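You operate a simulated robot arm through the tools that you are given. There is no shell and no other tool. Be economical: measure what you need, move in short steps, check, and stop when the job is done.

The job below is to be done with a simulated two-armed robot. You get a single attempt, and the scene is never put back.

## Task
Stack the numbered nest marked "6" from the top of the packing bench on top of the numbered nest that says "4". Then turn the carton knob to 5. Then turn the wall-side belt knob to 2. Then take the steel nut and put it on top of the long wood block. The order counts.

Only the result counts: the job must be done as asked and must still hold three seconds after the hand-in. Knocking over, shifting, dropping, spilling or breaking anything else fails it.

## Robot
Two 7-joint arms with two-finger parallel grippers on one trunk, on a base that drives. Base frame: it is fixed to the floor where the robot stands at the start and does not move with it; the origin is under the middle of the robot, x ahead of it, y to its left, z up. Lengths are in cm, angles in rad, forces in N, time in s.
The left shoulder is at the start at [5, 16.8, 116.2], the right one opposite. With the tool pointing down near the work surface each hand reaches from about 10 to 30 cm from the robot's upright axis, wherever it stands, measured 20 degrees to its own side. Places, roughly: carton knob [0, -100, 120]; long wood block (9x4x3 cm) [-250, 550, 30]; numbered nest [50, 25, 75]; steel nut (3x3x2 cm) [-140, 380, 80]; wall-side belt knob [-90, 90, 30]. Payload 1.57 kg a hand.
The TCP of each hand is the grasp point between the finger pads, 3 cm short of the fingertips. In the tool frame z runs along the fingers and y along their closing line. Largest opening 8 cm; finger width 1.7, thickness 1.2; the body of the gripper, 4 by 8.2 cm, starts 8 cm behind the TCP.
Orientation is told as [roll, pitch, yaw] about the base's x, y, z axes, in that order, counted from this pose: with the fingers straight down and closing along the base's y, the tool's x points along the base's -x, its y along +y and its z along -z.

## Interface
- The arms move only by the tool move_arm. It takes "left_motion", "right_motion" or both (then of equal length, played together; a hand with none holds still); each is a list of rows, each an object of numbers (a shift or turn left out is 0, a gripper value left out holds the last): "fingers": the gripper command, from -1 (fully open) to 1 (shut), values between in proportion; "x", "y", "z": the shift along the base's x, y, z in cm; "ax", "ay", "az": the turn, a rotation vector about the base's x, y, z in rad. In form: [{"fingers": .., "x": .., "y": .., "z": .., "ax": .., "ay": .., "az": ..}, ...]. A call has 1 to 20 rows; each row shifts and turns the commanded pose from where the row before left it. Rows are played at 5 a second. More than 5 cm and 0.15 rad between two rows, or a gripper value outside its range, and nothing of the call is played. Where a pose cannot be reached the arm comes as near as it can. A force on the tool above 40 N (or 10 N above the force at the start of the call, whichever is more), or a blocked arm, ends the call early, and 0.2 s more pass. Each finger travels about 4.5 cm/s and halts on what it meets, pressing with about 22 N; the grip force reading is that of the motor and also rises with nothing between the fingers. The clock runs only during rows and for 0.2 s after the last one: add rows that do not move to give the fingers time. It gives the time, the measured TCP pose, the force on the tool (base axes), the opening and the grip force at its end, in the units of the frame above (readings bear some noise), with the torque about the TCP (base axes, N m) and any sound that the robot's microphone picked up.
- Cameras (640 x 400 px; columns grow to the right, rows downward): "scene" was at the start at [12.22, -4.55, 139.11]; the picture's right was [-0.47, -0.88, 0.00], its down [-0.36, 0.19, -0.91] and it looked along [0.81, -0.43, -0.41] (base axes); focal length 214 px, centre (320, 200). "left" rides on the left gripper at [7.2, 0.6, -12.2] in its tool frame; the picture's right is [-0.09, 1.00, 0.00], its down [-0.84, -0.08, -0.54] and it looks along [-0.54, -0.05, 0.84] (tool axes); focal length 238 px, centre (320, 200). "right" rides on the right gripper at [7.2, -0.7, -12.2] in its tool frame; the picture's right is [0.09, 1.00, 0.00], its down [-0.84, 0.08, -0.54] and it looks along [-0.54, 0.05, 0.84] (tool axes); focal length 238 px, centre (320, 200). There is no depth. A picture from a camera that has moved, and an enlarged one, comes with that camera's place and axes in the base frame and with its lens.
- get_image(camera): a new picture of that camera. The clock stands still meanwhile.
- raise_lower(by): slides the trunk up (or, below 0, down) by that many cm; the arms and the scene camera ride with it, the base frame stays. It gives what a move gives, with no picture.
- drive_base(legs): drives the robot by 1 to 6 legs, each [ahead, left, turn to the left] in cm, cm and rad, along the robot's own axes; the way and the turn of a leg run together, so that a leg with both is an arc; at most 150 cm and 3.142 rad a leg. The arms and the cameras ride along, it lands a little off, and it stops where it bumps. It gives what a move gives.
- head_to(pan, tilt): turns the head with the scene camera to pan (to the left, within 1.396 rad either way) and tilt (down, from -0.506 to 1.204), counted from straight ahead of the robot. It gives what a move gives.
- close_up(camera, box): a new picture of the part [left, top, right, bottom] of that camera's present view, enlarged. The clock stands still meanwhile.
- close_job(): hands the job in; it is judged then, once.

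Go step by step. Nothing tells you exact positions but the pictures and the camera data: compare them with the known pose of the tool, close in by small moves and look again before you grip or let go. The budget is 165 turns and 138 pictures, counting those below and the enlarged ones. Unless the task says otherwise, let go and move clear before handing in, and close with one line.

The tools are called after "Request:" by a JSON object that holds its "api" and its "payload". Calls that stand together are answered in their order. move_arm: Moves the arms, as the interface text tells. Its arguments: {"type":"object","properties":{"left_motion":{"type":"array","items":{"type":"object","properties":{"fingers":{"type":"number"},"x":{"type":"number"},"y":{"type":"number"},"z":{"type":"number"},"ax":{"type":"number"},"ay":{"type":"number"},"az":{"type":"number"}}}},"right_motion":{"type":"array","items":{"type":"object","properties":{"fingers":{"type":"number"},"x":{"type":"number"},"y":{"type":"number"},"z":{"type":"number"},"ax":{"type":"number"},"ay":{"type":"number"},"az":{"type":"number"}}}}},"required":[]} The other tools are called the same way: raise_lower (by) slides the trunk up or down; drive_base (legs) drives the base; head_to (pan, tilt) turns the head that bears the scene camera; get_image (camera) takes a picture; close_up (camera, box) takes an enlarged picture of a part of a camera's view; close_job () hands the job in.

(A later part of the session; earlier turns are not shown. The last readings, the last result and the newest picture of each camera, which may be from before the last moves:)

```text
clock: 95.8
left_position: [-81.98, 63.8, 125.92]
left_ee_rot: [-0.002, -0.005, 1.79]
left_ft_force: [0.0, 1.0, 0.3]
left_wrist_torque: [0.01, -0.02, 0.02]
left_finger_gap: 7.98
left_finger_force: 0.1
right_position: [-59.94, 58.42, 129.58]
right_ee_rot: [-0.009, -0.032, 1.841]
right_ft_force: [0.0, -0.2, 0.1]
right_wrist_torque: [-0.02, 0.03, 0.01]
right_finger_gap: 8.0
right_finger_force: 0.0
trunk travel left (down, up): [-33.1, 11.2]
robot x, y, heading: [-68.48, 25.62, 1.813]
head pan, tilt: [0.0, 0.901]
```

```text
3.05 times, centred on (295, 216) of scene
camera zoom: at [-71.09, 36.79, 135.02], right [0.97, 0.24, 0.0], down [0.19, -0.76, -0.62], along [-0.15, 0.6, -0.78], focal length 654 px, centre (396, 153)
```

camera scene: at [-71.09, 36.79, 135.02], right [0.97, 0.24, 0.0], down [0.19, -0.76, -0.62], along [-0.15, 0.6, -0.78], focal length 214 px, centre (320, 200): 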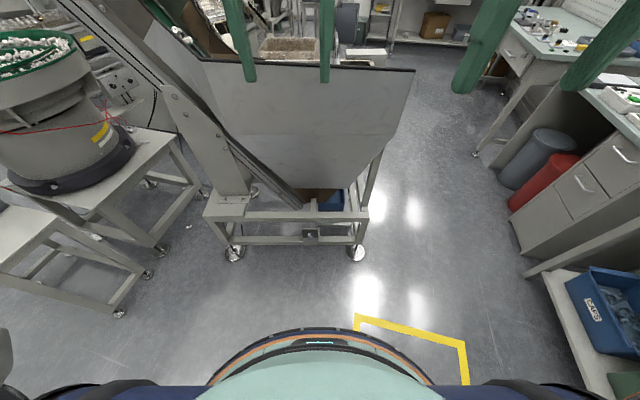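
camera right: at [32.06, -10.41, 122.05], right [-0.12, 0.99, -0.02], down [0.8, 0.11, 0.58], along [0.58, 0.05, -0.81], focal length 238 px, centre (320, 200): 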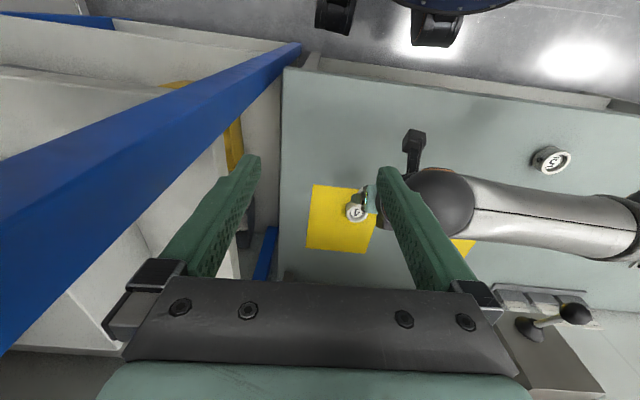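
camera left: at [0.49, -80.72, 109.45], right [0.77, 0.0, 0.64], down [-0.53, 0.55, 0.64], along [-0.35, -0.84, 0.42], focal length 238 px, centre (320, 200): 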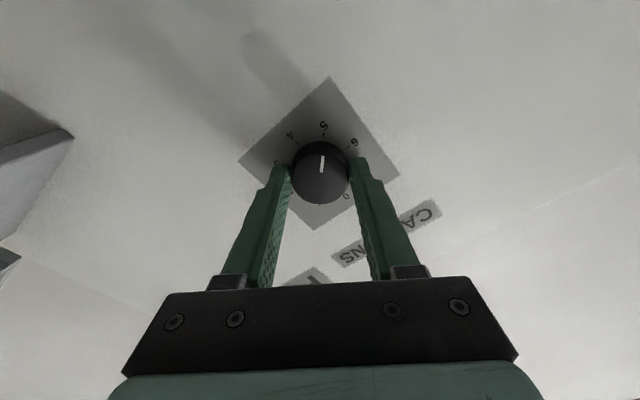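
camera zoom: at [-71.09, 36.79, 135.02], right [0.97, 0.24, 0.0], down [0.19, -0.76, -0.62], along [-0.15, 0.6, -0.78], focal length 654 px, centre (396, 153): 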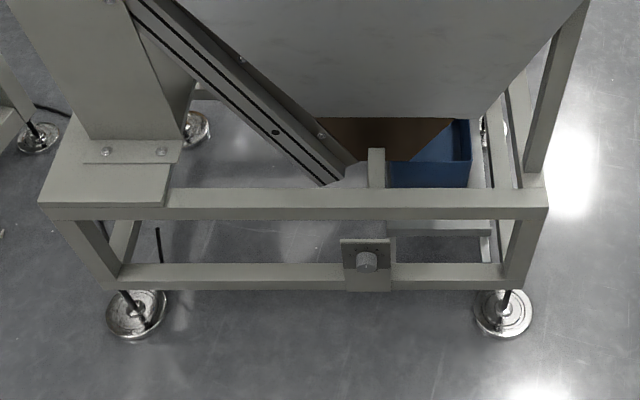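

The knob reads 1–5 in 45° steps with the pointer apparently up at 3, so 2 is one notch counter-clockwise. I'll shift right, lower the trunk, and bring the left hand down tilted forward.

Request:
{"api": "drive_base", "payload": {"legs": [[0, -8, 0]]}}

Request:
{"api": "raise_lower", "payload": {"by": -32.5}}

Request:
{"api": "move_arm", "payload": {"left_motion": [{"x": -0.78, "y": -0.19, "z": -4, "ax": 0.08, "ay": 0.02}, {"x": -0.78, "y": -0.19, "z": -4, "ax": 0.08, "ay": 0.02}, {"x": -0.78, "y": -0.19, "z": -4, "ax": 0.08, "ay": 0.02}, {"x": -0.78, "y": -0.19, "z": -4, "ax": 0.08, "ay": 0.02}, {"x": -0.78, "y": -0.19, "z": -4, "ax": 0.08, "ay": 0.02}, {"x": -0.78, "y": -0.19, "z": -4, "ax": 0.08, "ay": 0.02}, {"x": -0.78, "y": -0.19, "z": -4, "ax": 0.08, "ay": 0.02}, {"x": -0.78, "y": -0.19, "z": -4, "ax": 0.08, "ay": 0.02}, {"x": -0.78, "y": -0.19, "z": -4, "ax": 0.08, "ay": 0.02}, {"x": -0.78, "y": -0.19, "z": -4, "ax": 0.08, "ay": 0.02}, {"x": -0.78, "y": -0.19, "z": -4, "ax": 0.08, "ay": 0.02}, {"x": -0.78, "y": -0.19, "z": -4, "ax": 0.08, "ay": 0.02}, {}, {}]}}

Request:
{"api": "get_image", "payload": {"camera": "left"}}

Request:
{"api": "get_image", "payload": {"camera": "scene"}}

```text
clock: 97.2
left_position: [-74.36, 65.74, 126.02]
left_ee_rot: [-0.002, -0.008, 1.79]
left_ft_force: [-0.7, 0.5, 0.3]
left_wrist_torque: [0.02, 0.04, -0.01]
left_finger_gap: 7.98
left_finger_force: 0.0
right_position: [-52.23, 60.48, 129.54]
right_ee_rot: [-0.01, -0.031, 1.844]
right_ft_force: [0.2, -0.3, 0.0]
right_wrist_torque: [-0.01, 0.01, 0.03]
right_finger_gap: 8.02
right_finger_force: 0.0
trunk travel left (down, up): [-33.1, 11.2]
robot x, y, heading: [-60.34, 27.45, 1.815]
head pan, tilt: [0.0, 0.901]
```

```text
clock: 100.4
left_position: [-74.18, 65.65, 93.42]
left_ee_rot: [-0.002, -0.008, 1.791]
left_ft_force: [-0.1, 0.5, 0.7]
left_wrist_torque: [-0.05, -0.01, -0.05]
left_finger_gap: 7.98
left_finger_force: 0.0
right_position: [-52.27, 60.41, 97.09]
right_ee_rot: [-0.01, -0.031, 1.844]
right_ft_force: [0.1, -0.3, 0.0]
right_wrist_torque: [-0.01, 0.0, 0.01]
right_finger_gap: 7.99
right_finger_force: 0.0
trunk travel left (down, up): [-0.6, 43.7]
robot x, y, heading: [-61.3, 27.99, 1.812]
head pan, tilt: [0.0, 0.901]
```

```text
clock: 103.4
left_position: [-78.98, 65.03, 48.48]
left_ee_rot: [0.048, -0.988, 1.771]
left_ft_force: [0.2, -1.0, 0.0]
left_wrist_torque: [0.03, -0.02, 0.01]
left_finger_gap: 7.99
left_finger_force: 0.0
left hand out of reach, approached as far as the arm can: row 11, 12
right_position: [-52.13, 60.42, 97.11]
right_ee_rot: [-0.011, -0.032, 1.844]
right_ft_force: [0.5, -1.1, 0.2]
right_wrist_torque: [0.03, -0.02, 0.03]
right_finger_gap: 8.0
right_finger_force: 0.0
trunk travel left (down, up): [-0.6, 43.7]
robot x, y, heading: [-60.88, 27.57, 1.811]
head pan, tilt: [0.0, 0.901]
```

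```text
71 pictures are left
camera left: at [-76.34, 51.13, 49.25], right [-0.98, -0.19, 0.1], down [0.1, 0.03, 0.99], along [-0.19, 0.98, -0.01], focal length 238 px, centre (320, 200)
```

left: 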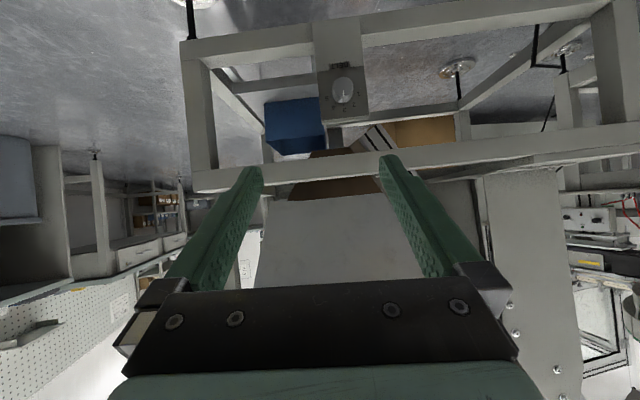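

```text
70 pictures are left
camera scene: at [-63.43, 38.69, 102.51], right [0.97, 0.24, 0.0], down [0.19, -0.76, -0.62], along [-0.15, 0.6, -0.78], focal length 214 px, centre (320, 200)
```

scene: 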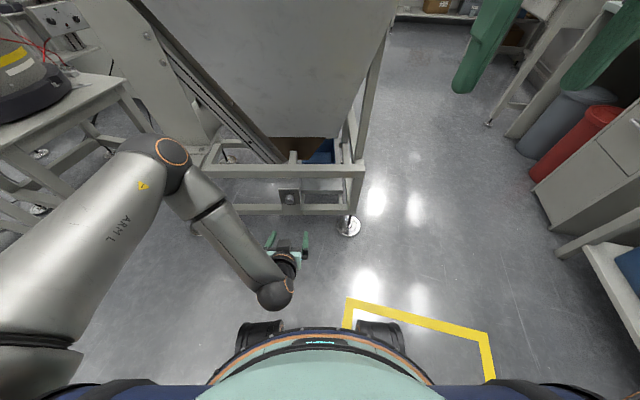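

The arm bottomed out near z=48 this close in; I'll try extending forward and down, which should straighten it.

Request:
{"api": "move_arm", "payload": {"left_motion": [{"x": -1.04, "y": 1.7, "z": -1.2}, {"x": -1.04, "y": 1.7, "z": -1.2}, {"x": -1.04, "y": 1.7, "z": -1.6}, {"x": -1.04, "y": 1.7, "z": -1.6}, {"x": -1.04, "y": 1.7, "z": -1.6}, {"x": -1.04, "y": 1.7, "z": -1.6}, {"x": -1.04, "y": 1.7, "z": -1.6}, {"z": -1.6}, {"z": -1.6}, {}, {}]}}

Request:
{"api": "get_image", "payload": {"camera": "left"}}

Request:
{"api": "get_image", "payload": {"camera": "scene"}}

```text
clock: 105.8
left_position: [-79.33, 80.21, 39.39]
left_ee_rot: [0.044, -0.989, 1.769]
left_ft_force: [0.5, -0.1, -0.7]
left_wrist_torque: [-0.02, 0.01, 0.01]
left_finger_gap: 8.02
left_finger_force: 0.0
left hand out of reach, approached as far as the arm can: row 1, 2, 3, 4, 5, 6, 7, 8, 9
right_position: [-52.22, 60.42, 97.1]
right_ee_rot: [-0.011, -0.031, 1.843]
right_ft_force: [0.2, -0.3, 0.3]
right_wrist_torque: [-0.01, -0.01, 0.01]
right_finger_gap: 8.0
right_finger_force: 0.1
trunk travel left (down, up): [-0.6, 43.7]
robot x, y, heading: [-60.77, 27.62, 1.814]
head pan, tilt: [0.0, 0.901]
```

```text
69 pictures are left
camera left: at [-76.71, 66.28, 40.23], right [-0.98, -0.18, 0.1], down [0.1, 0.03, 0.99], along [-0.19, 0.98, -0.01], focal length 238 px, centre (320, 200)
```

left: 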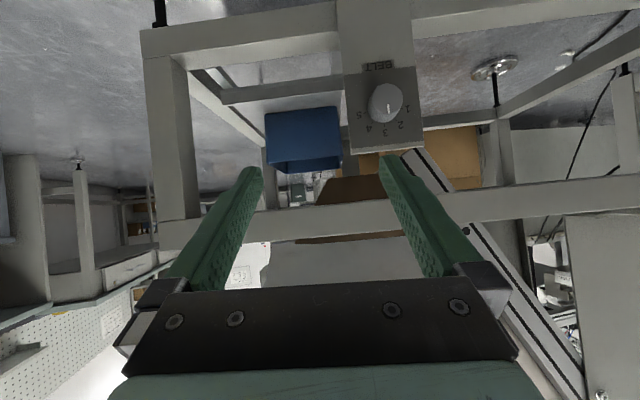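

```text
68 pictures are left
camera scene: at [-63.43, 38.69, 102.51], right [0.97, 0.24, 0.0], down [0.19, -0.76, -0.62], along [-0.15, 0.6, -0.78], focal length 214 px, centre (320, 200)
```

scene: 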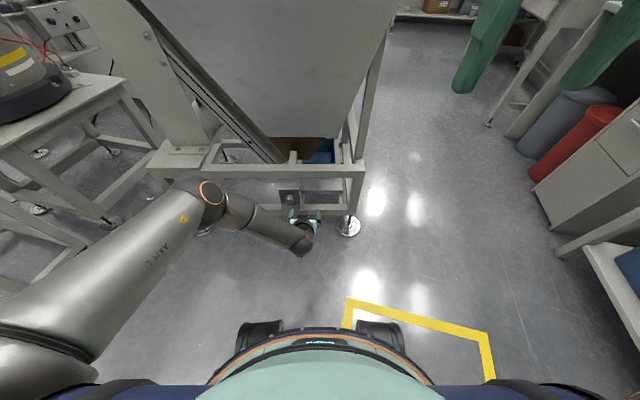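

The knob's plate reads BELT. The arm is at its limit with this much tilt, so I'll reduce the tilt to about 0.6 rad and see where the hand goes.

Request:
{"api": "move_arm", "payload": {"left_motion": [{"ax": -0.0757, "ay": -0.0187}, {"ax": -0.0757, "ay": -0.0187}, {"ax": -0.0757, "ay": -0.0187}, {"ax": -0.0757, "ay": -0.0187}, {"ax": -0.0757, "ay": -0.0187}, {}, {}]}}

Request:
{"api": "close_up", "payload": {"camera": "left", "box": [240, 0, 480, 150]}}

Request:
{"api": "get_image", "payload": {"camera": "scene"}}

```text
clock: 107.4
left_position: [-79.37, 80.34, 39.54]
left_ee_rot: [0.017, -0.607, 1.785]
left_ft_force: [0.5, -0.4, 0.1]
left_wrist_torque: [0.01, 0.0, -0.01]
left_finger_gap: 8.02
left_finger_force: 0.1
right_position: [-52.17, 60.35, 97.1]
right_ee_rot: [-0.011, -0.031, 1.844]
right_ft_force: [-0.7, -0.9, 0.2]
right_wrist_torque: [-0.06, -0.01, -0.04]
right_finger_gap: 8.0
right_finger_force: 0.0
trunk travel left (down, up): [-0.6, 43.7]
robot x, y, heading: [-60.62, 27.86, 1.813]
head pan, tilt: [0.0, 0.901]
```

```text
2.67 times, centred on (360, 75) of left
camera zoom: at [-77.16, 67.49, 45.54], right [-0.99, -0.15, 0.07], down [0.0, 0.39, 0.92], along [-0.16, 0.91, -0.38], focal length 636 px, centre (213, 533)
```

zoom: 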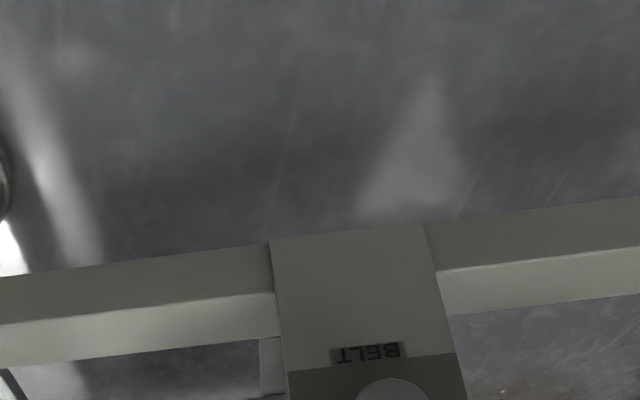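

```text
66 pictures are left
camera scene: at [-63.43, 38.69, 102.51], right [0.97, 0.24, 0.0], down [0.19, -0.76, -0.62], along [-0.15, 0.6, -0.78], focal length 214 px, centre (320, 200)
```

scene: 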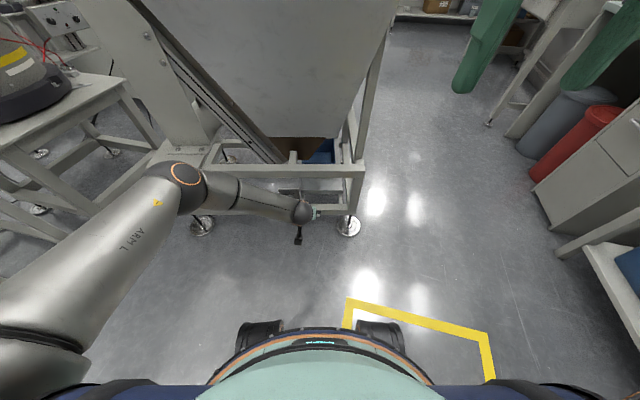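

The hand is stable there. I'll try lowering 8 cm with this tilt while still away from the frame.

Request:
{"api": "move_arm", "payload": {"left_motion": [{"z": -1.5}, {"z": -1.5}, {"z": -1.5}, {"z": -1.5}, {"z": -1.5}, {}, {}]}}

```text
clock: 109.0
left_position: [-79.32, 80.2, 31.87]
left_ee_rot: [0.019, -0.605, 1.784]
left_ft_force: [0.0, 0.3, 0.1]
left_wrist_torque: [0.0, 0.02, 0.02]
left_finger_gap: 7.98
left_finger_force: 0.0
right_position: [-52.25, 60.34, 97.06]
right_ee_rot: [-0.009, -0.033, 1.843]
right_ft_force: [-0.6, -0.4, 0.5]
right_wrist_torque: [-0.01, 0.01, 0.05]
right_finger_gap: 8.03
right_finger_force: 0.0
trunk travel left (down, up): [-0.6, 43.7]
robot x, y, heading: [-60.78, 27.59, 1.815]
head pan, tilt: [0.0, 0.901]
```

Reached z≈32 with no complaint. Now I shift the base left 7.5 and ahead 5, then look.

Request:
{"api": "drive_base", "payload": {"legs": [[0, 7.5, 0], [5, 0, 0]]}}

Request:
{"api": "get_image", "payload": {"camera": "left"}}

Request:
{"api": "get_image", "payload": {"camera": "scene"}}

```text
clock: 110.8
left_position: [-87.67, 83.17, 31.9]
left_ee_rot: [0.019, -0.606, 1.783]
left_ft_force: [0.4, -0.1, 0.5]
left_wrist_torque: [-0.01, -0.02, 0.04]
left_finger_gap: 7.99
left_finger_force: 0.1
right_position: [-60.68, 63.29, 97.12]
right_ee_rot: [-0.011, -0.031, 1.842]
right_ft_force: [-0.4, -0.1, 0.5]
right_wrist_torque: [-0.04, 0.0, 0.0]
right_finger_gap: 8.02
right_finger_force: 0.1
trunk travel left (down, up): [-0.6, 43.7]
robot x, y, heading: [-69.16, 30.81, 1.815]
head pan, tilt: [0.0, 0.901]
```

```text
65 pictures are left
camera left: at [-85.55, 70.47, 37.97], right [-0.99, -0.15, 0.07], down [0.01, 0.39, 0.92], along [-0.16, 0.91, -0.38], focal length 238 px, centre (320, 200)
```

left: 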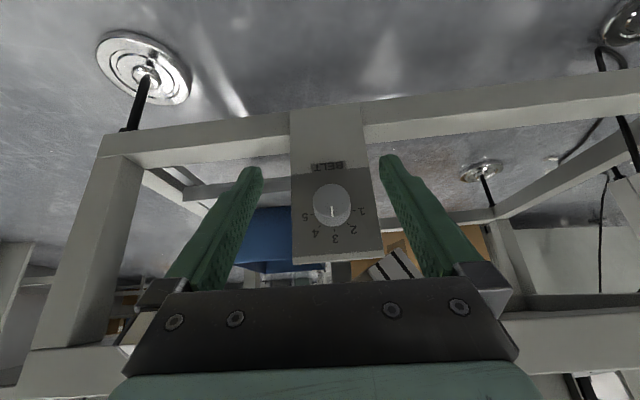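

```text
64 pictures are left
camera scene: at [-71.87, 41.65, 102.51], right [0.97, 0.24, 0.0], down [0.19, -0.76, -0.62], along [-0.15, 0.6, -0.78], focal length 214 px, centre (320, 200)
```

scene: 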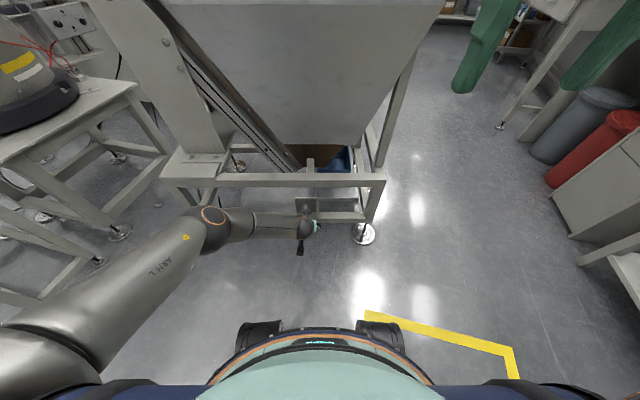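

Request:
{"api": "close_up", "payload": {"camera": "left", "box": [280, 155, 392, 255]}}

```text
4.00 times, centred on (336, 205) of left
camera zoom: at [-85.55, 70.47, 37.97], right [-0.99, -0.15, 0.07], down [0.01, 0.39, 0.92], along [-0.16, 0.91, -0.38], focal length 953 px, centre (256, 180)
```

zoom: 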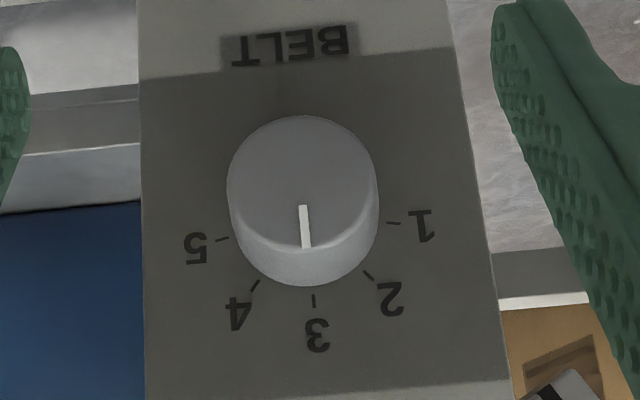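

Pointer is on 3; the target 2 is one notch counter-clockwise. I'll approach about halfway and re-measure.

Request:
{"api": "move_arm", "payload": {"left_motion": [{"x": -0.55, "y": 1.25, "z": -0.4}, {"x": -0.5, "y": 1.25, "z": -0.4}, {"x": -0.5, "y": 1.25, "z": -0.4}, {}, {}]}}

Request:
{"api": "get_image", "payload": {"camera": "left"}}

```text
clock: 112.0
left_position: [-89.45, 86.86, 30.68]
left_ee_rot: [0.018, -0.606, 1.784]
left_ft_force: [-0.4, -1.2, 0.2]
left_wrist_torque: [0.03, -0.01, 0.04]
left_finger_gap: 8.0
left_finger_force: 0.0
right_position: [-60.62, 63.37, 97.11]
right_ee_rot: [-0.011, -0.031, 1.841]
right_ft_force: [0.8, -0.4, 0.5]
right_wrist_torque: [-0.01, -0.02, 0.0]
right_finger_gap: 8.01
right_finger_force: 0.1
trunk travel left (down, up): [-0.6, 43.7]
robot x, y, heading: [-69.45, 30.27, 1.815]
head pan, tilt: [0.0, 0.901]
```

```text
62 pictures are left
camera left: at [-87.21, 73.98, 36.77], right [-0.99, -0.15, 0.07], down [0.0, 0.39, 0.92], along [-0.16, 0.91, -0.38], focal length 238 px, centre (320, 200)
```

left: 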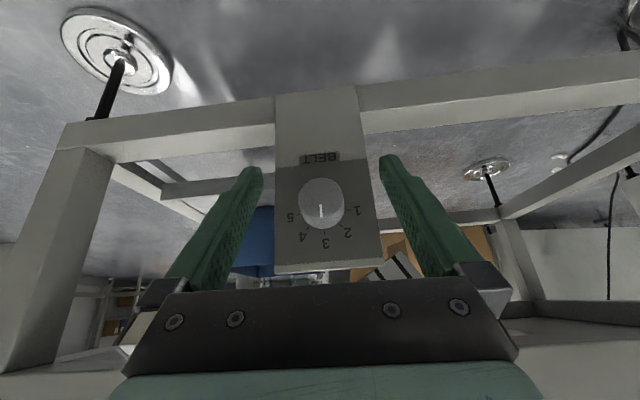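

Face centre measures (-90.0, 89.7, 30.05), width about 3.4. I'll move to straddle it, with the tips kept short of the plate.

Request:
{"api": "move_arm", "payload": {"left_motion": [{"x": -0.2, "y": 0.8, "z": 0.4}, {"x": -0.15, "y": 0.8}, {"x": -0.1, "y": 0.6}, {}, {}]}}

Request:
{"api": "get_image", "payload": {"camera": "left"}}

Request:
{"api": "close_up", "payload": {"camera": "scene", "box": [270, 180, 366, 260]}}

```text
clock: 113.2
left_position: [-90.34, 87.14, 31.03]
left_ee_rot: [0.019, -0.606, 1.785]
left_ft_force: [0.7, -1.0, -0.5]
left_wrist_torque: [0.01, 0.01, 0.0]
left_finger_gap: 8.03
left_finger_force: 0.0
left hand out of reach, approached as far as the arm can: row 1, 2, 3
right_position: [-60.63, 63.34, 97.12]
right_ee_rot: [-0.011, -0.032, 1.842]
right_ft_force: [0.4, -0.5, 0.0]
right_wrist_torque: [0.02, 0.01, -0.04]
right_finger_gap: 8.01
right_finger_force: 0.1
trunk travel left (down, up): [-0.6, 43.7]
robot x, y, heading: [-69.3, 30.84, 1.816]
head pan, tilt: [0.0, 0.901]
```

```text
61 pictures are left
camera left: at [-88.04, 74.29, 37.06], right [-0.99, -0.15, 0.07], down [0.01, 0.39, 0.92], along [-0.16, 0.91, -0.38], focal length 238 px, centre (320, 200)
```

left: 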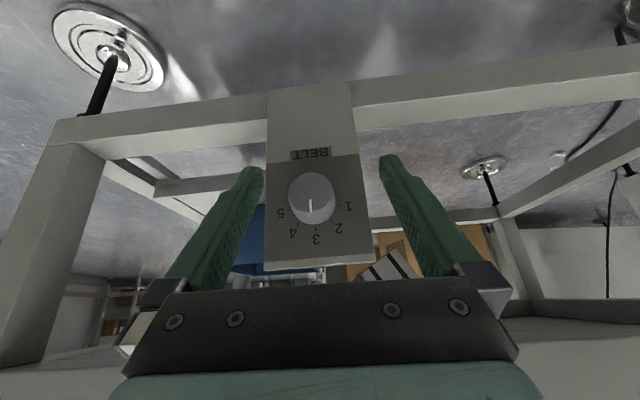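

```text
5.00 times, centred on (318, 220) of scene
camera zoom: at [-71.87, 41.66, 102.51], right [0.97, 0.24, 0.0], down [0.19, -0.76, -0.62], along [-0.15, 0.6, -0.78], focal length 1072 px, centre (330, 100)
```

zoom: 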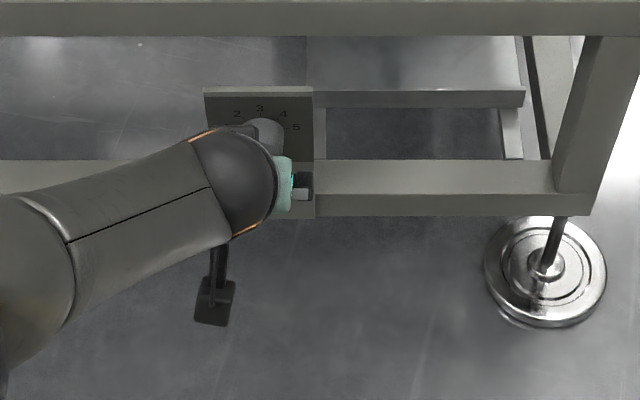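

The arm is at full stretch, so I'll pull it back 7 cm, pre-turn 0.4 rad clockwise, drive the base 9 cm ahead, and look again.

Request:
{"api": "move_arm", "payload": {"left_motion": [{"x": 0.7, "y": -1.65}, {"x": 0.7, "y": -1.65, "ax": -0.024, "ay": 0.097}, {"x": 0.6, "y": -1.65, "ax": -0.024, "ay": 0.097}, {"x": 0.55, "y": -1.65, "ax": -0.024, "ay": 0.097}, {"ax": -0.024, "ay": 0.097}, {}]}}

Request:
{"api": "drive_base", "payload": {"legs": [[7, 0, 0]]}}

Request:
{"api": "get_image", "payload": {"camera": "left"}}

```text
clock: 114.6
left_position: [-87.68, 80.42, 30.99]
left_ee_rot: [0.492, -0.539, 1.522]
left_ft_force: [-0.9, 0.1, 0.0]
left_wrist_torque: [0.01, 0.0, 0.02]
left_finger_gap: 8.0
left_finger_force: 0.1
right_position: [-60.67, 63.39, 97.06]
right_ee_rot: [-0.012, -0.031, 1.842]
right_ft_force: [0.1, 0.0, 0.2]
right_wrist_torque: [-0.04, 0.01, 0.0]
right_finger_gap: 7.98
right_finger_force: 0.0
trunk travel left (down, up): [-0.6, 43.7]
robot x, y, heading: [-68.88, 30.47, 1.816]
head pan, tilt: [0.0, 0.901]
```

```text
clock: 115.6
left_position: [-89.48, 87.25, 30.93]
left_ee_rot: [0.488, -0.541, 1.527]
left_ft_force: [-1.3, -0.5, -0.4]
left_wrist_torque: [0.01, -0.04, -0.01]
left_finger_gap: 7.99
left_finger_force: 0.2
right_position: [-62.21, 70.07, 97.09]
right_ee_rot: [-0.011, -0.033, 1.841]
right_ft_force: [0.2, -0.7, 0.3]
right_wrist_torque: [0.02, 0.0, -0.01]
right_finger_gap: 8.0
right_finger_force: 0.0
trunk travel left (down, up): [-0.6, 43.7]
robot x, y, heading: [-70.86, 37.41, 1.815]
head pan, tilt: [0.0, 0.901]
```

```text
59 pictures are left
camera left: at [-84.89, 75.01, 36.9], right [-0.89, -0.12, 0.45], down [0.35, 0.47, 0.81], along [-0.31, 0.87, -0.38], focal length 238 px, centre (320, 200)
```

left: 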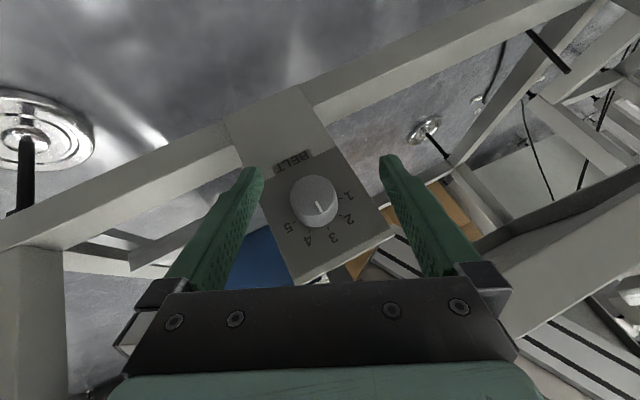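

Good alignment. Advancing the remaining 2 cm in two steps with a look between.

Request:
{"api": "move_arm", "payload": {"left_motion": [{"x": 0.0, "y": 0.7}, {"y": 0.7, "z": 0.1}, {}, {}]}}

Request:
{"api": "get_image", "payload": {"camera": "left"}}

```text
clock: 116.6
left_position: [-89.37, 88.57, 31.04]
left_ee_rot: [0.488, -0.542, 1.526]
left_ft_force: [0.3, 0.0, 0.6]
left_wrist_torque: [0.01, -0.01, 0.02]
left_finger_gap: 7.97
left_finger_force: 0.1
right_position: [-62.36, 70.16, 97.05]
right_ee_rot: [-0.009, -0.034, 1.841]
right_ft_force: [0.3, -0.2, -1.3]
right_wrist_torque: [0.0, -0.01, 0.04]
right_finger_gap: 8.0
right_finger_force: 0.1
trunk travel left (down, up): [-0.6, 43.7]
robot x, y, heading: [-70.87, 37.17, 1.813]
head pan, tilt: [0.0, 0.901]
```

```text
58 pictures are left
camera left: at [-84.88, 76.39, 37.01], right [-0.89, -0.12, 0.45], down [0.35, 0.47, 0.81], along [-0.31, 0.87, -0.38], focal length 238 px, centre (320, 200)
```

left: 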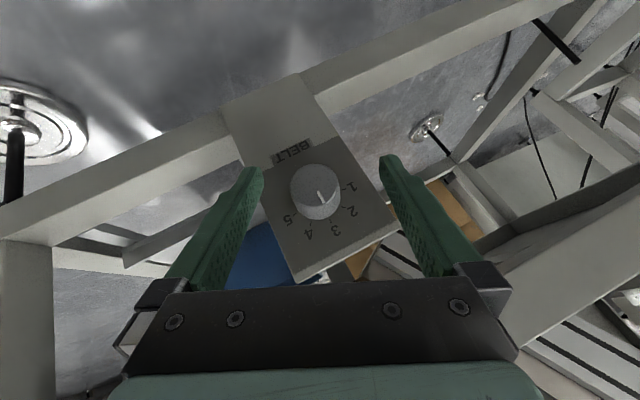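

Request:
{"api": "close_up", "payload": {"camera": "left", "box": [250, 140, 394, 260]}}

```text
3.33 times, centred on (322, 200) of left
camera zoom: at [-84.88, 76.39, 37.01], right [-0.89, -0.12, 0.45], down [0.35, 0.47, 0.81], along [-0.31, 0.87, -0.38], focal length 794 px, centre (313, 200)
```

zoom: 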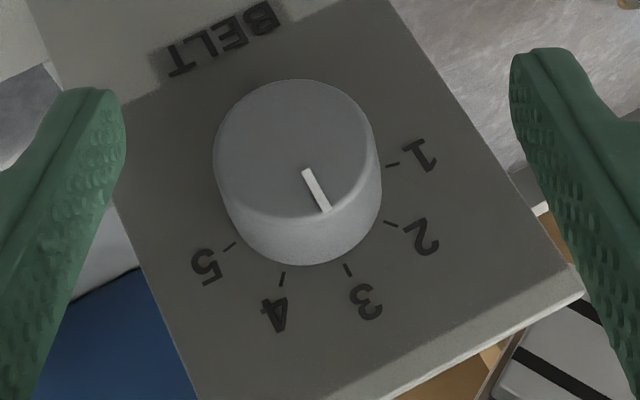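

Still on 3. A last 0.75 cm ahead, then close.

Request:
{"api": "move_arm", "payload": {"left_motion": [{"x": 0.1, "y": 0.4, "z": -0.1}, {"x": -0.05, "y": 0.4}, {}, {}]}}

Request:
{"api": "get_image", "payload": {"camera": "left"}}

```text
clock: 117.6
left_position: [-89.35, 89.22, 31.1]
left_ee_rot: [0.489, -0.541, 1.526]
left_ft_force: [0.5, 0.5, 0.0]
left_wrist_torque: [-0.03, -0.04, 0.0]
left_finger_gap: 7.99
left_finger_force: 0.0
right_position: [-62.26, 70.16, 97.09]
right_ee_rot: [-0.011, -0.033, 1.841]
right_ft_force: [-0.6, -0.7, 0.6]
right_wrist_torque: [0.0, 0.0, 0.02]
right_finger_gap: 8.02
right_finger_force: 0.0
trunk travel left (down, up): [-0.6, 43.7]
robot x, y, heading: [-70.9, 37.44, 1.818]
head pan, tilt: [0.0, 0.901]
```

```text
56 pictures are left
camera left: at [-84.9, 77.0, 37.07], right [-0.89, -0.12, 0.45], down [0.35, 0.47, 0.81], along [-0.31, 0.87, -0.38], focal length 238 px, centre (320, 200)
```

left: 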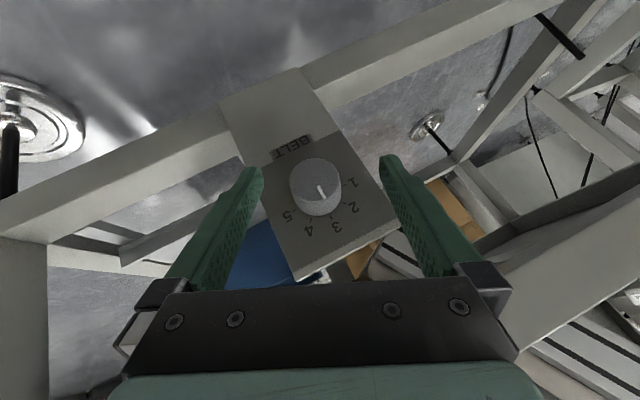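

Request:
{"api": "move_arm", "payload": {"left_motion": [{"x": 0.25, "z": -0.2}, {"fingers": 0}, {"fingers": 0.4}, {"fingers": 1}, {}, {}, {}]}}

Request:
{"api": "get_image", "payload": {"camera": "left"}}

```text
clock: 119.2
left_position: [-88.94, 89.28, 30.95]
left_ee_rot: [0.479, -0.54, 1.522]
left_ft_force: [20.0, 10.9, -10.6]
left_wrist_torque: [-0.08, -0.48, -0.58]
left_finger_gap: 3.76
left_finger_force: 43.6
left hand out of reach, approached as far as the arm can: row 1
right_position: [-62.41, 70.24, 97.16]
right_ee_rot: [-0.01, -0.032, 1.842]
right_ft_force: [-0.1, 0.5, -0.4]
right_wrist_torque: [0.03, -0.01, -0.01]
right_finger_gap: 7.98
right_finger_force: 0.0
trunk travel left (down, up): [-0.6, 43.7]
robot x, y, heading: [-70.91, 36.95, 1.814]
head pan, tilt: [0.0, 0.901]
```

```text
55 pictures are left
camera left: at [-84.64, 77.01, 36.98], right [-0.89, -0.11, 0.44], down [0.34, 0.47, 0.81], along [-0.3, 0.87, -0.38], focal length 238 px, centre (320, 200)
```

left: 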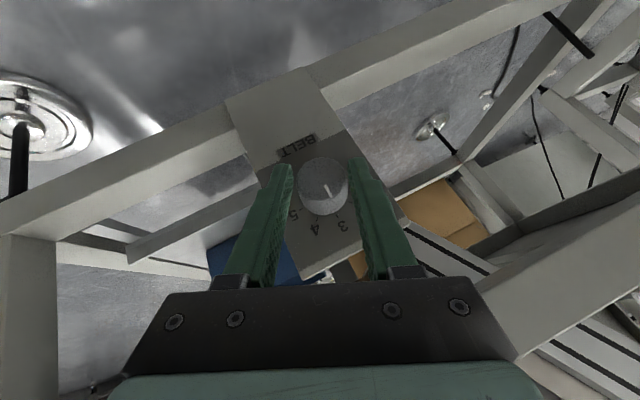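

Gripped (gap 3.76). Now I turn counter-clockwise 0.79 rad about the knob axis, moving the hand around it.

Request:
{"api": "move_arm", "payload": {"left_motion": [{"ax": 0.0314, "ay": -0.127, "x": -0.06, "y": -0.03}, {"ax": 0.0314, "ay": -0.127, "x": -0.08, "y": -0.03}, {"ax": 0.0314, "ay": -0.127, "x": -0.1, "y": -0.03}, {"ax": 0.0314, "ay": -0.127, "x": -0.1, "y": -0.03}, {"ax": 0.0314, "ay": -0.127, "x": -0.1, "y": -0.03}, {"ax": 0.0314, "ay": -0.127, "x": -0.1, "y": -0.03}, {}]}}

Request:
{"api": "close_up", "payload": {"camera": "left", "box": [240, 100, 400, 240]}}

```text
clock: 120.8
left_position: [-90.38, 88.91, 31.03]
left_ee_rot: [-0.44, -0.565, 2.045]
left_ft_force: [-9.3, -25.6, 10.3]
left_wrist_torque: [-0.78, 0.04, 0.08]
left_finger_gap: 3.79
left_finger_force: 44.1
right_position: [-62.4, 70.07, 97.02]
right_ee_rot: [-0.012, -0.032, 1.844]
right_ft_force: [0.6, 0.5, -0.2]
right_wrist_torque: [0.0, -0.03, -0.01]
right_finger_gap: 8.0
right_finger_force: 0.1
trunk travel left (down, up): [-0.6, 43.7]
robot x, y, heading: [-71.11, 37.51, 1.812]
head pan, tilt: [0.0, 0.901]
```

```text
2.86 times, centred on (320, 170) of left
camera zoom: at [-90.18, 75.59, 36.37], right [-0.94, -0.14, -0.31], down [-0.34, 0.31, 0.89], along [-0.03, 0.94, -0.33], focal length 681 px, centre (320, 286)
```

zoom: 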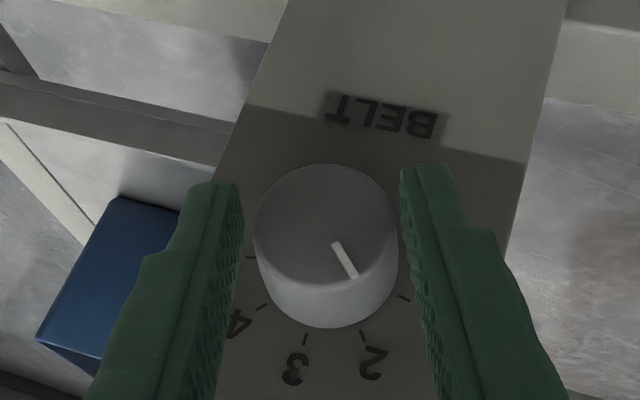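

The pointer now looks to be at 2. I'll open and back off to verify.

Request:
{"api": "move_arm", "payload": {"left_motion": [{"fingers": -1}, {"fingers": -1}, {}, {"x": 0.4, "y": -1.5}, {"x": 0.5, "y": -2}, {"x": 0.5, "y": -2}, {}]}}

Request:
{"api": "get_image", "payload": {"camera": "left"}}

```text
clock: 122.4
left_position: [-89.21, 84.36, 30.38]
left_ee_rot: [-0.46, -0.564, 2.039]
left_ft_force: [-0.4, 0.6, -0.5]
left_wrist_torque: [-0.02, -0.01, 0.03]
left_finger_gap: 8.03
left_finger_force: 0.1
left hand out of reach, approached as far as the arm can: row 5, 6
right_position: [-62.26, 70.17, 97.07]
right_ee_rot: [-0.009, -0.032, 1.841]
right_ft_force: [-0.2, 0.6, 0.1]
right_wrist_torque: [-0.03, 0.0, 0.02]
right_finger_gap: 7.99
right_finger_force: 0.1
trunk travel left (down, up): [-0.6, 43.7]
robot x, y, heading: [-70.85, 37.04, 1.818]
head pan, tilt: [0.0, 0.901]
```

```text
53 pictures are left
camera left: at [-89.32, 71.07, 35.8], right [-0.94, -0.12, -0.33], down [-0.35, 0.31, 0.89], along [-0.01, 0.94, -0.33], focal length 238 px, centre (320, 200)
```

left: 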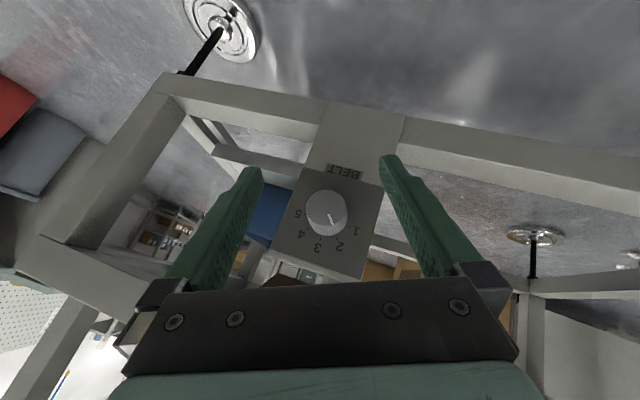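

Next I drive straight back to clear the frame, then check the dial closely.

Request:
{"api": "close_up", "payload": {"camera": "left", "box": [264, 150, 392, 270]}}

Request:
{"api": "drive_base", "payload": {"legs": [[-20, 0, 0]]}}

Request:
{"api": "get_image", "payload": {"camera": "scene"}}

```text
3.33 times, centred on (328, 210) of left
camera zoom: at [-89.32, 71.07, 35.8], right [-0.94, -0.12, -0.33], down [-0.35, 0.31, 0.89], along [-0.01, 0.94, -0.33], focal length 794 px, centre (293, 167)
```

zoom: 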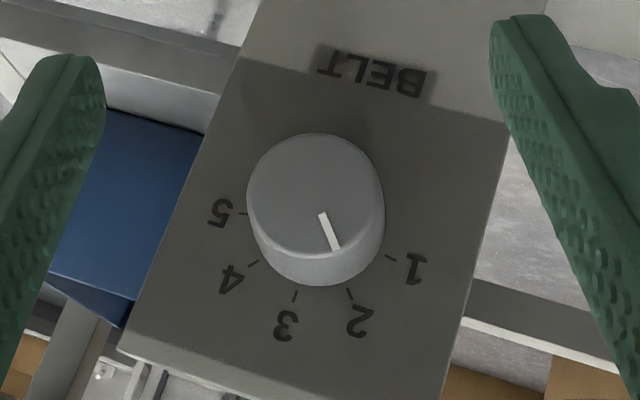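

```text
clock: 124.0
left_position: [-84.23, 65.06, 30.56]
left_ee_rot: [-0.462, -0.564, 2.043]
left_ft_force: [0.6, -1.9, -0.2]
left_wrist_torque: [0.01, 0.01, 0.02]
left_finger_gap: 8.0
left_finger_force: 0.1
right_position: [-57.7, 50.75, 97.19]
right_ee_rot: [-0.011, -0.031, 1.843]
right_ft_force: [0.3, 0.0, 0.2]
right_wrist_torque: [0.02, -0.02, 0.01]
right_finger_gap: 7.98
right_finger_force: 0.1
trunk travel left (down, up): [-0.6, 43.7]
robot x, y, heading: [-66.26, 17.97, 1.816]
head pan, tilt: [0.0, 0.901]
```

```text
51 pictures are left
camera scene: at [-68.74, 29.06, 102.51], right [0.97, 0.24, 0.0], down [0.19, -0.76, -0.62], along [-0.15, 0.6, -0.78], focal length 214 px, centre (320, 200)
```

scene: 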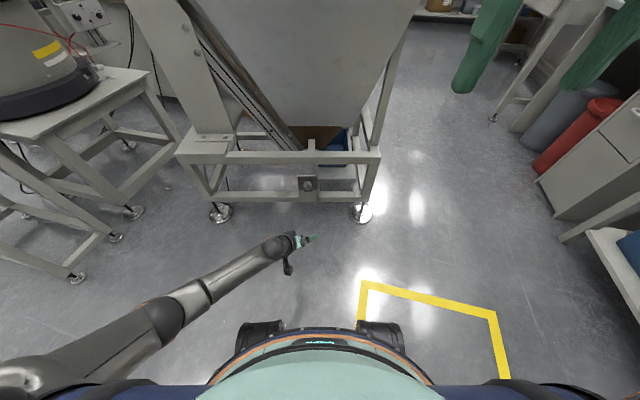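

The belt knob is on 2. I'll fold the left arm back up, raise the trunk, and head for the nut near (-140, 380, 80).

Request:
{"api": "move_arm", "payload": {"left_motion": [{"ax": -0.031, "ay": 0.124, "z": 1}, {"ax": -0.031, "ay": 0.124, "z": 1}, {"ax": -0.031, "ay": 0.124, "z": 2}, {"z": 4}, {"z": 4}, {"z": 4, "x": 0.3, "y": -1.2, "ax": -0.1165, "ay": -0.029}, {"z": 4, "x": 0.3, "y": -1.2, "ax": -0.1165, "ay": -0.029}, {"z": 4, "x": 0.3, "y": -1.2, "ax": -0.1165, "ay": -0.029}, {"z": 4, "x": 0.3, "y": -1.2, "ax": -0.1165, "ay": -0.029}, {"z": 4, "x": 0.3, "y": -1.2, "ax": -0.1165, "ay": -0.029}, {"z": 4, "x": 0.3, "y": -1.2}, {"z": 4, "x": 0.3, "y": -1.2}, {"z": 4, "x": 0.3, "y": -1.2}, {"z": 4}, {"z": 4}, {}]}}

Request:
{"api": "raise_lower", "payload": {"by": 32}}

Request:
{"api": "head_to", "payload": {"pan": -0.2, "tilt": 0.35}}

Request:
{"api": "get_image", "payload": {"camera": "scene"}}

```text
clock: 127.4
left_position: [-83.72, 55.65, 82.37]
left_ee_rot: [-0.067, 0.002, 1.81]
left_ft_force: [-0.6, -0.3, -0.3]
left_wrist_torque: [0.01, 0.0, -0.01]
left_finger_gap: 7.99
left_finger_force: 0.2
left hand out of reach, approached as far as the arm can: row 1
right_position: [-57.55, 50.86, 97.07]
right_ee_rot: [-0.01, -0.031, 1.843]
right_ft_force: [0.1, 0.5, -0.1]
right_wrist_torque: [0.01, -0.01, 0.0]
right_finger_gap: 8.0
right_finger_force: 0.0
trunk travel left (down, up): [-0.6, 43.7]
robot x, y, heading: [-65.88, 17.93, 1.816]
head pan, tilt: [0.0, 0.901]
```

```text
clock: 130.6
left_position: [-83.82, 55.74, 114.32]
left_ee_rot: [-0.068, 0.001, 1.812]
left_ft_force: [0.1, -0.1, 0.3]
left_wrist_torque: [-0.01, 0.01, -0.02]
left_finger_gap: 8.01
left_finger_force: 0.0
right_position: [-57.55, 50.66, 129.05]
right_ee_rot: [-0.009, -0.031, 1.843]
right_ft_force: [0.5, 0.3, 0.6]
right_wrist_torque: [0.0, 0.03, -0.01]
right_finger_gap: 8.03
right_finger_force: 0.2
trunk travel left (down, up): [-32.6, 11.7]
robot x, y, heading: [-66.06, 18.18, 1.815]
head pan, tilt: [0.0, 0.901]
```

```text
clock: 131.6
left_position: [-83.72, 55.8, 114.35]
left_ee_rot: [-0.069, 0.003, 1.811]
left_ft_force: [0.5, 0.8, -0.1]
left_wrist_torque: [0.04, -0.02, 0.01]
left_finger_gap: 8.0
left_finger_force: 0.0
right_position: [-57.58, 50.87, 129.27]
right_ee_rot: [-0.01, -0.029, 1.843]
right_ft_force: [0.4, 0.6, 1.2]
right_wrist_torque: [-0.03, -0.01, 0.0]
right_finger_gap: 8.01
right_finger_force: 0.1
trunk travel left (down, up): [-32.6, 11.7]
robot x, y, heading: [-65.87, 18.01, 1.818]
head pan, tilt: [-0.201, 0.351]
```

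```text
50 pictures are left
camera scene: at [-67.32, 31.04, 139.26], right [1.0, 0.04, 0.0], down [0.02, -0.34, -0.94], along [-0.04, 0.94, -0.34], focal length 214 px, centre (320, 200)
```

scene: 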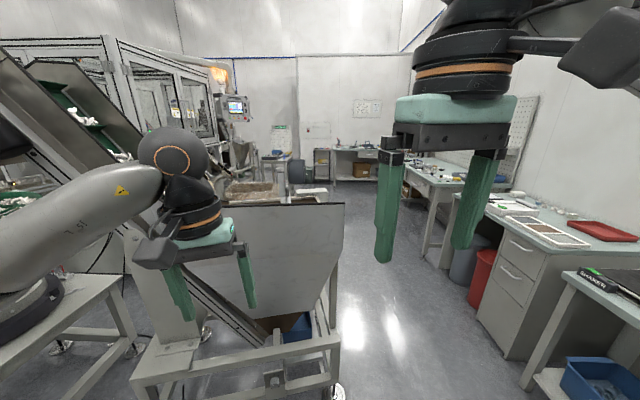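

The aisle runs to the right of the hopper. Zooming on the far area where the nut and block should be.

Request:
{"api": "close_up", "payload": {"camera": "scene", "box": [220, 110, 400, 220]}}

```text
3.56 times, centred on (310, 165) of scene
camera zoom: at [-67.32, 31.04, 139.26], right [1.0, 0.04, 0.0], down [0.02, -0.34, -0.94], along [-0.04, 0.94, -0.34], focal length 763 px, centre (356, 324)
```

zoom: 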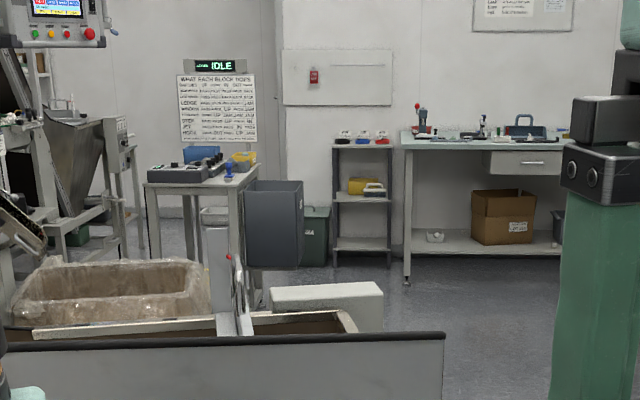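

The nut should be on the small table with trays near (-140, 380). I'll straighten to face +y, sidestep into the aisle at x≈-8 and drive up it.

Request:
{"api": "drive_base", "payload": {"legs": [[0, 0, -0.245], [0, -58, 0], [145, 0, 0]]}}

Request:
{"api": "head_to", "payload": {"pan": 0.3, "tilt": 0.45}}

Request:
{"api": "get_image", "payload": {"camera": "scene"}}

```text
clock: 144.8
left_position: [-16.0, 204.6, 114.33]
left_ee_rot: [-0.067, 0.001, 1.563]
left_ft_force: [-0.6, -0.6, 0.2]
left_wrist_torque: [-0.01, 0.03, 0.0]
left_finger_gap: 7.99
left_finger_force: 0.0
right_position: [8.21, 193.43, 129.15]
right_ee_rot: [-0.011, -0.032, 1.597]
right_ft_force: [-0.4, 0.1, 1.0]
right_wrist_torque: [-0.03, -0.01, 0.0]
right_finger_gap: 7.99
right_finger_force: 0.1
trunk travel left (down, up): [-32.6, 11.7]
robot x, y, heading: [-8.14, 163.55, 1.568]
head pan, tilt: [-0.201, 0.351]
```

```text
clock: 145.7
left_position: [-16.0, 204.79, 114.33]
left_ee_rot: [-0.068, 0.002, 1.563]
left_ft_force: [0.8, -0.8, 0.2]
left_wrist_torque: [0.0, -0.02, -0.02]
left_finger_gap: 8.01
left_finger_force: 0.1
right_position: [8.08, 193.39, 129.2]
right_ee_rot: [-0.01, -0.034, 1.597]
right_ft_force: [0.4, 0.5, -0.7]
right_wrist_torque: [0.03, -0.03, -0.01]
right_finger_gap: 8.0
right_finger_force: 0.1
trunk travel left (down, up): [-32.6, 11.7]
robot x, y, heading: [-7.94, 163.77, 1.569]
head pan, tilt: [0.3, 0.45]
```

```text
48 pictures are left
camera scene: at [-10.68, 176.34, 138.35], right [0.96, 0.29, 0.0], down [0.13, -0.42, -0.9], along [-0.26, 0.86, -0.44], focal length 214 px, centre (320, 200)
```

scene: 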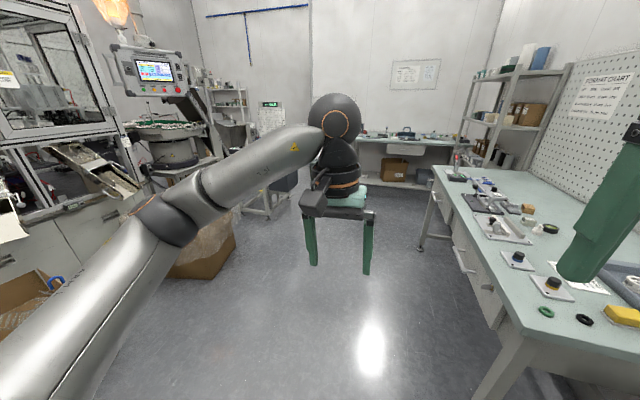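

Request:
{"api": "head_to", "payload": {"pan": 0.75, "tilt": 0.3}}

Request:
{"api": "get_image", "payload": {"camera": "scene"}}

```text
clock: 146.6
left_position: [-16.01, 204.61, 114.45]
left_ee_rot: [-0.069, 0.002, 1.564]
left_ft_force: [0.1, -0.2, -0.4]
left_wrist_torque: [-0.02, 0.01, 0.0]
left_finger_gap: 7.99
left_finger_force: 0.1
right_position: [8.19, 193.51, 129.12]
right_ee_rot: [-0.01, -0.032, 1.596]
right_ft_force: [-0.5, -0.6, 0.5]
right_wrist_torque: [0.01, 0.0, 0.0]
right_finger_gap: 8.0
right_finger_force: 0.1
trunk travel left (down, up): [-32.6, 11.7]
robot x, y, heading: [-8.06, 164.11, 1.573]
head pan, tilt: [0.75, 0.3]
```

```text
47 pictures are left
camera scene: at [-14.34, 174.39, 139.74], right [0.73, 0.68, 0.0], down [0.2, -0.22, -0.96], along [-0.65, 0.7, -0.3], focal length 214 px, centre (320, 200)
```

scene: 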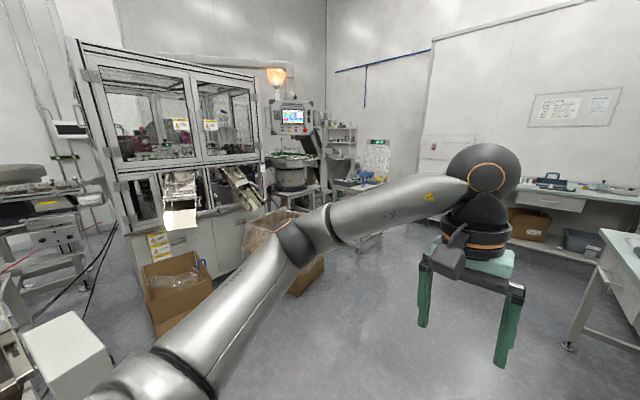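

Request:
{"api": "close_up", "payload": {"camera": "scene", "box": [300, 130, 420, 230]}}

```text
4.00 times, centred on (360, 180) of scene
camera zoom: at [-14.34, 174.39, 139.74], right [0.73, 0.68, 0.0], down [0.2, -0.22, -0.96], along [-0.65, 0.7, -0.3], focal length 858 px, centre (160, 280)
```

zoom: 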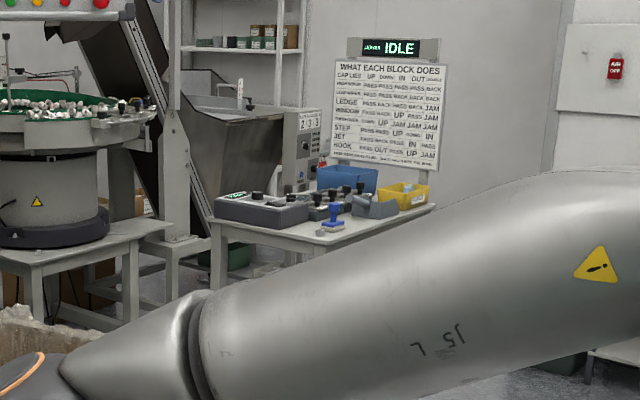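

The table holds a control console, trays and small things. I'll drive up the aisle to y≈382 and turn to face the table from its aisle side.

Request:
{"api": "drive_base", "payload": {"legs": [[145, 0, 0], [70, 0, 0], [0, 0, 1.571]]}}

Request:
{"api": "head_to", "payload": {"pan": 0, "tilt": 0.4}}

Request:
{"api": "get_image", "payload": {"camera": "scene"}}

```text
clock: 161.1
left_position: [-47.75, 369.6, 114.46]
left_ee_rot: [-0.068, 0.001, 3.135]
left_ft_force: [-0.3, -0.5, -0.5]
left_wrist_torque: [0.04, -0.03, 0.01]
left_finger_gap: 7.97
left_finger_force: 0.1
right_position: [-36.52, 393.82, 129.12]
right_ee_rot: [-0.011, -0.031, -3.116]
right_ft_force: [-0.2, -0.5, -1.0]
right_wrist_torque: [-0.01, 0.0, -0.02]
right_finger_gap: 8.01
right_finger_force: 0.0
trunk travel left (down, up): [-32.6, 11.7]
robot x, y, heading: [-7.07, 377.25, 3.138]
head pan, tilt: [0.75, 0.3]
```

```text
clock: 162.2
left_position: [-47.78, 369.63, 114.35]
left_ee_rot: [-0.066, 0.003, 3.135]
left_ft_force: [-0.4, 0.2, 0.0]
left_wrist_torque: [0.01, 0.0, -0.02]
left_finger_gap: 8.0
left_finger_force: 0.1
right_position: [-36.57, 393.85, 129.08]
right_ee_rot: [-0.009, -0.033, -3.115]
right_ft_force: [-0.5, -0.5, 0.2]
right_wrist_torque: [0.01, -0.02, 0.02]
right_finger_gap: 7.99
right_finger_force: 0.1
trunk travel left (down, up): [-32.6, 11.7]
robot x, y, heading: [-6.93, 377.72, 3.141]
head pan, tilt: [0.0, 0.4]
```

```text
45 pictures are left
camera scene: at [-20.06, 377.4, 138.81], right [0.0, 1.0, 0.0], down [0.39, 0.0, -0.92], along [-0.92, 0.0, -0.39], focal length 214 px, centre (320, 200)
```

scene: 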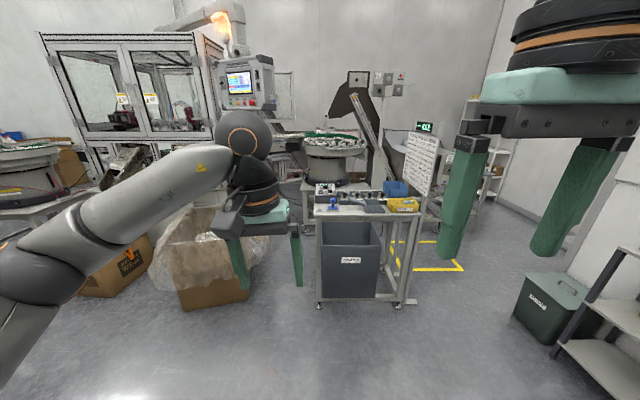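

Request:
{"api": "close_up", "payload": {"camera": "scene", "box": [300, 165, 444, 255]}}

Request:
{"api": "close_up", "payload": {"camera": "scene", "box": [360, 60, 620, 290]}}

```text
4.44 times, centred on (372, 210) of scene
camera zoom: at [-20.06, 377.4, 138.81], right [0.0, 1.0, 0.0], down [0.39, 0.0, -0.92], along [-0.92, 0.0, -0.39], focal length 953 px, centre (89, 156)
```

zoom: 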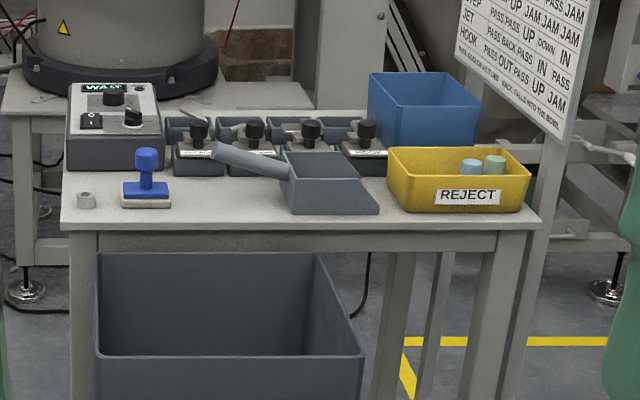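

```text
1.74 times, centred on (490, 175) of scene
camera zoom: at [-20.06, 377.4, 138.81], right [0.0, 1.0, 0.0], down [0.39, 0.0, -0.92], along [-0.92, 0.0, -0.39], focal length 373 px, centre (24, 244)
```

zoom: 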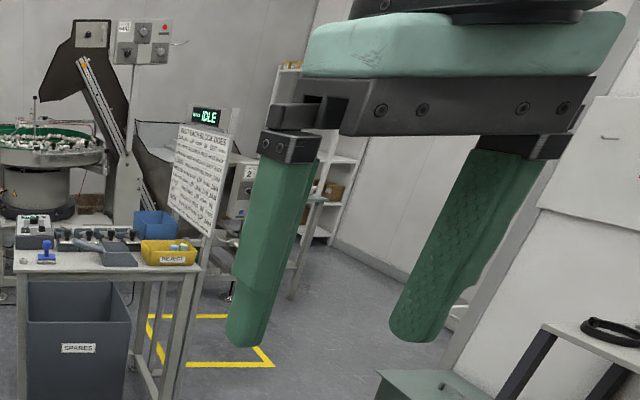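

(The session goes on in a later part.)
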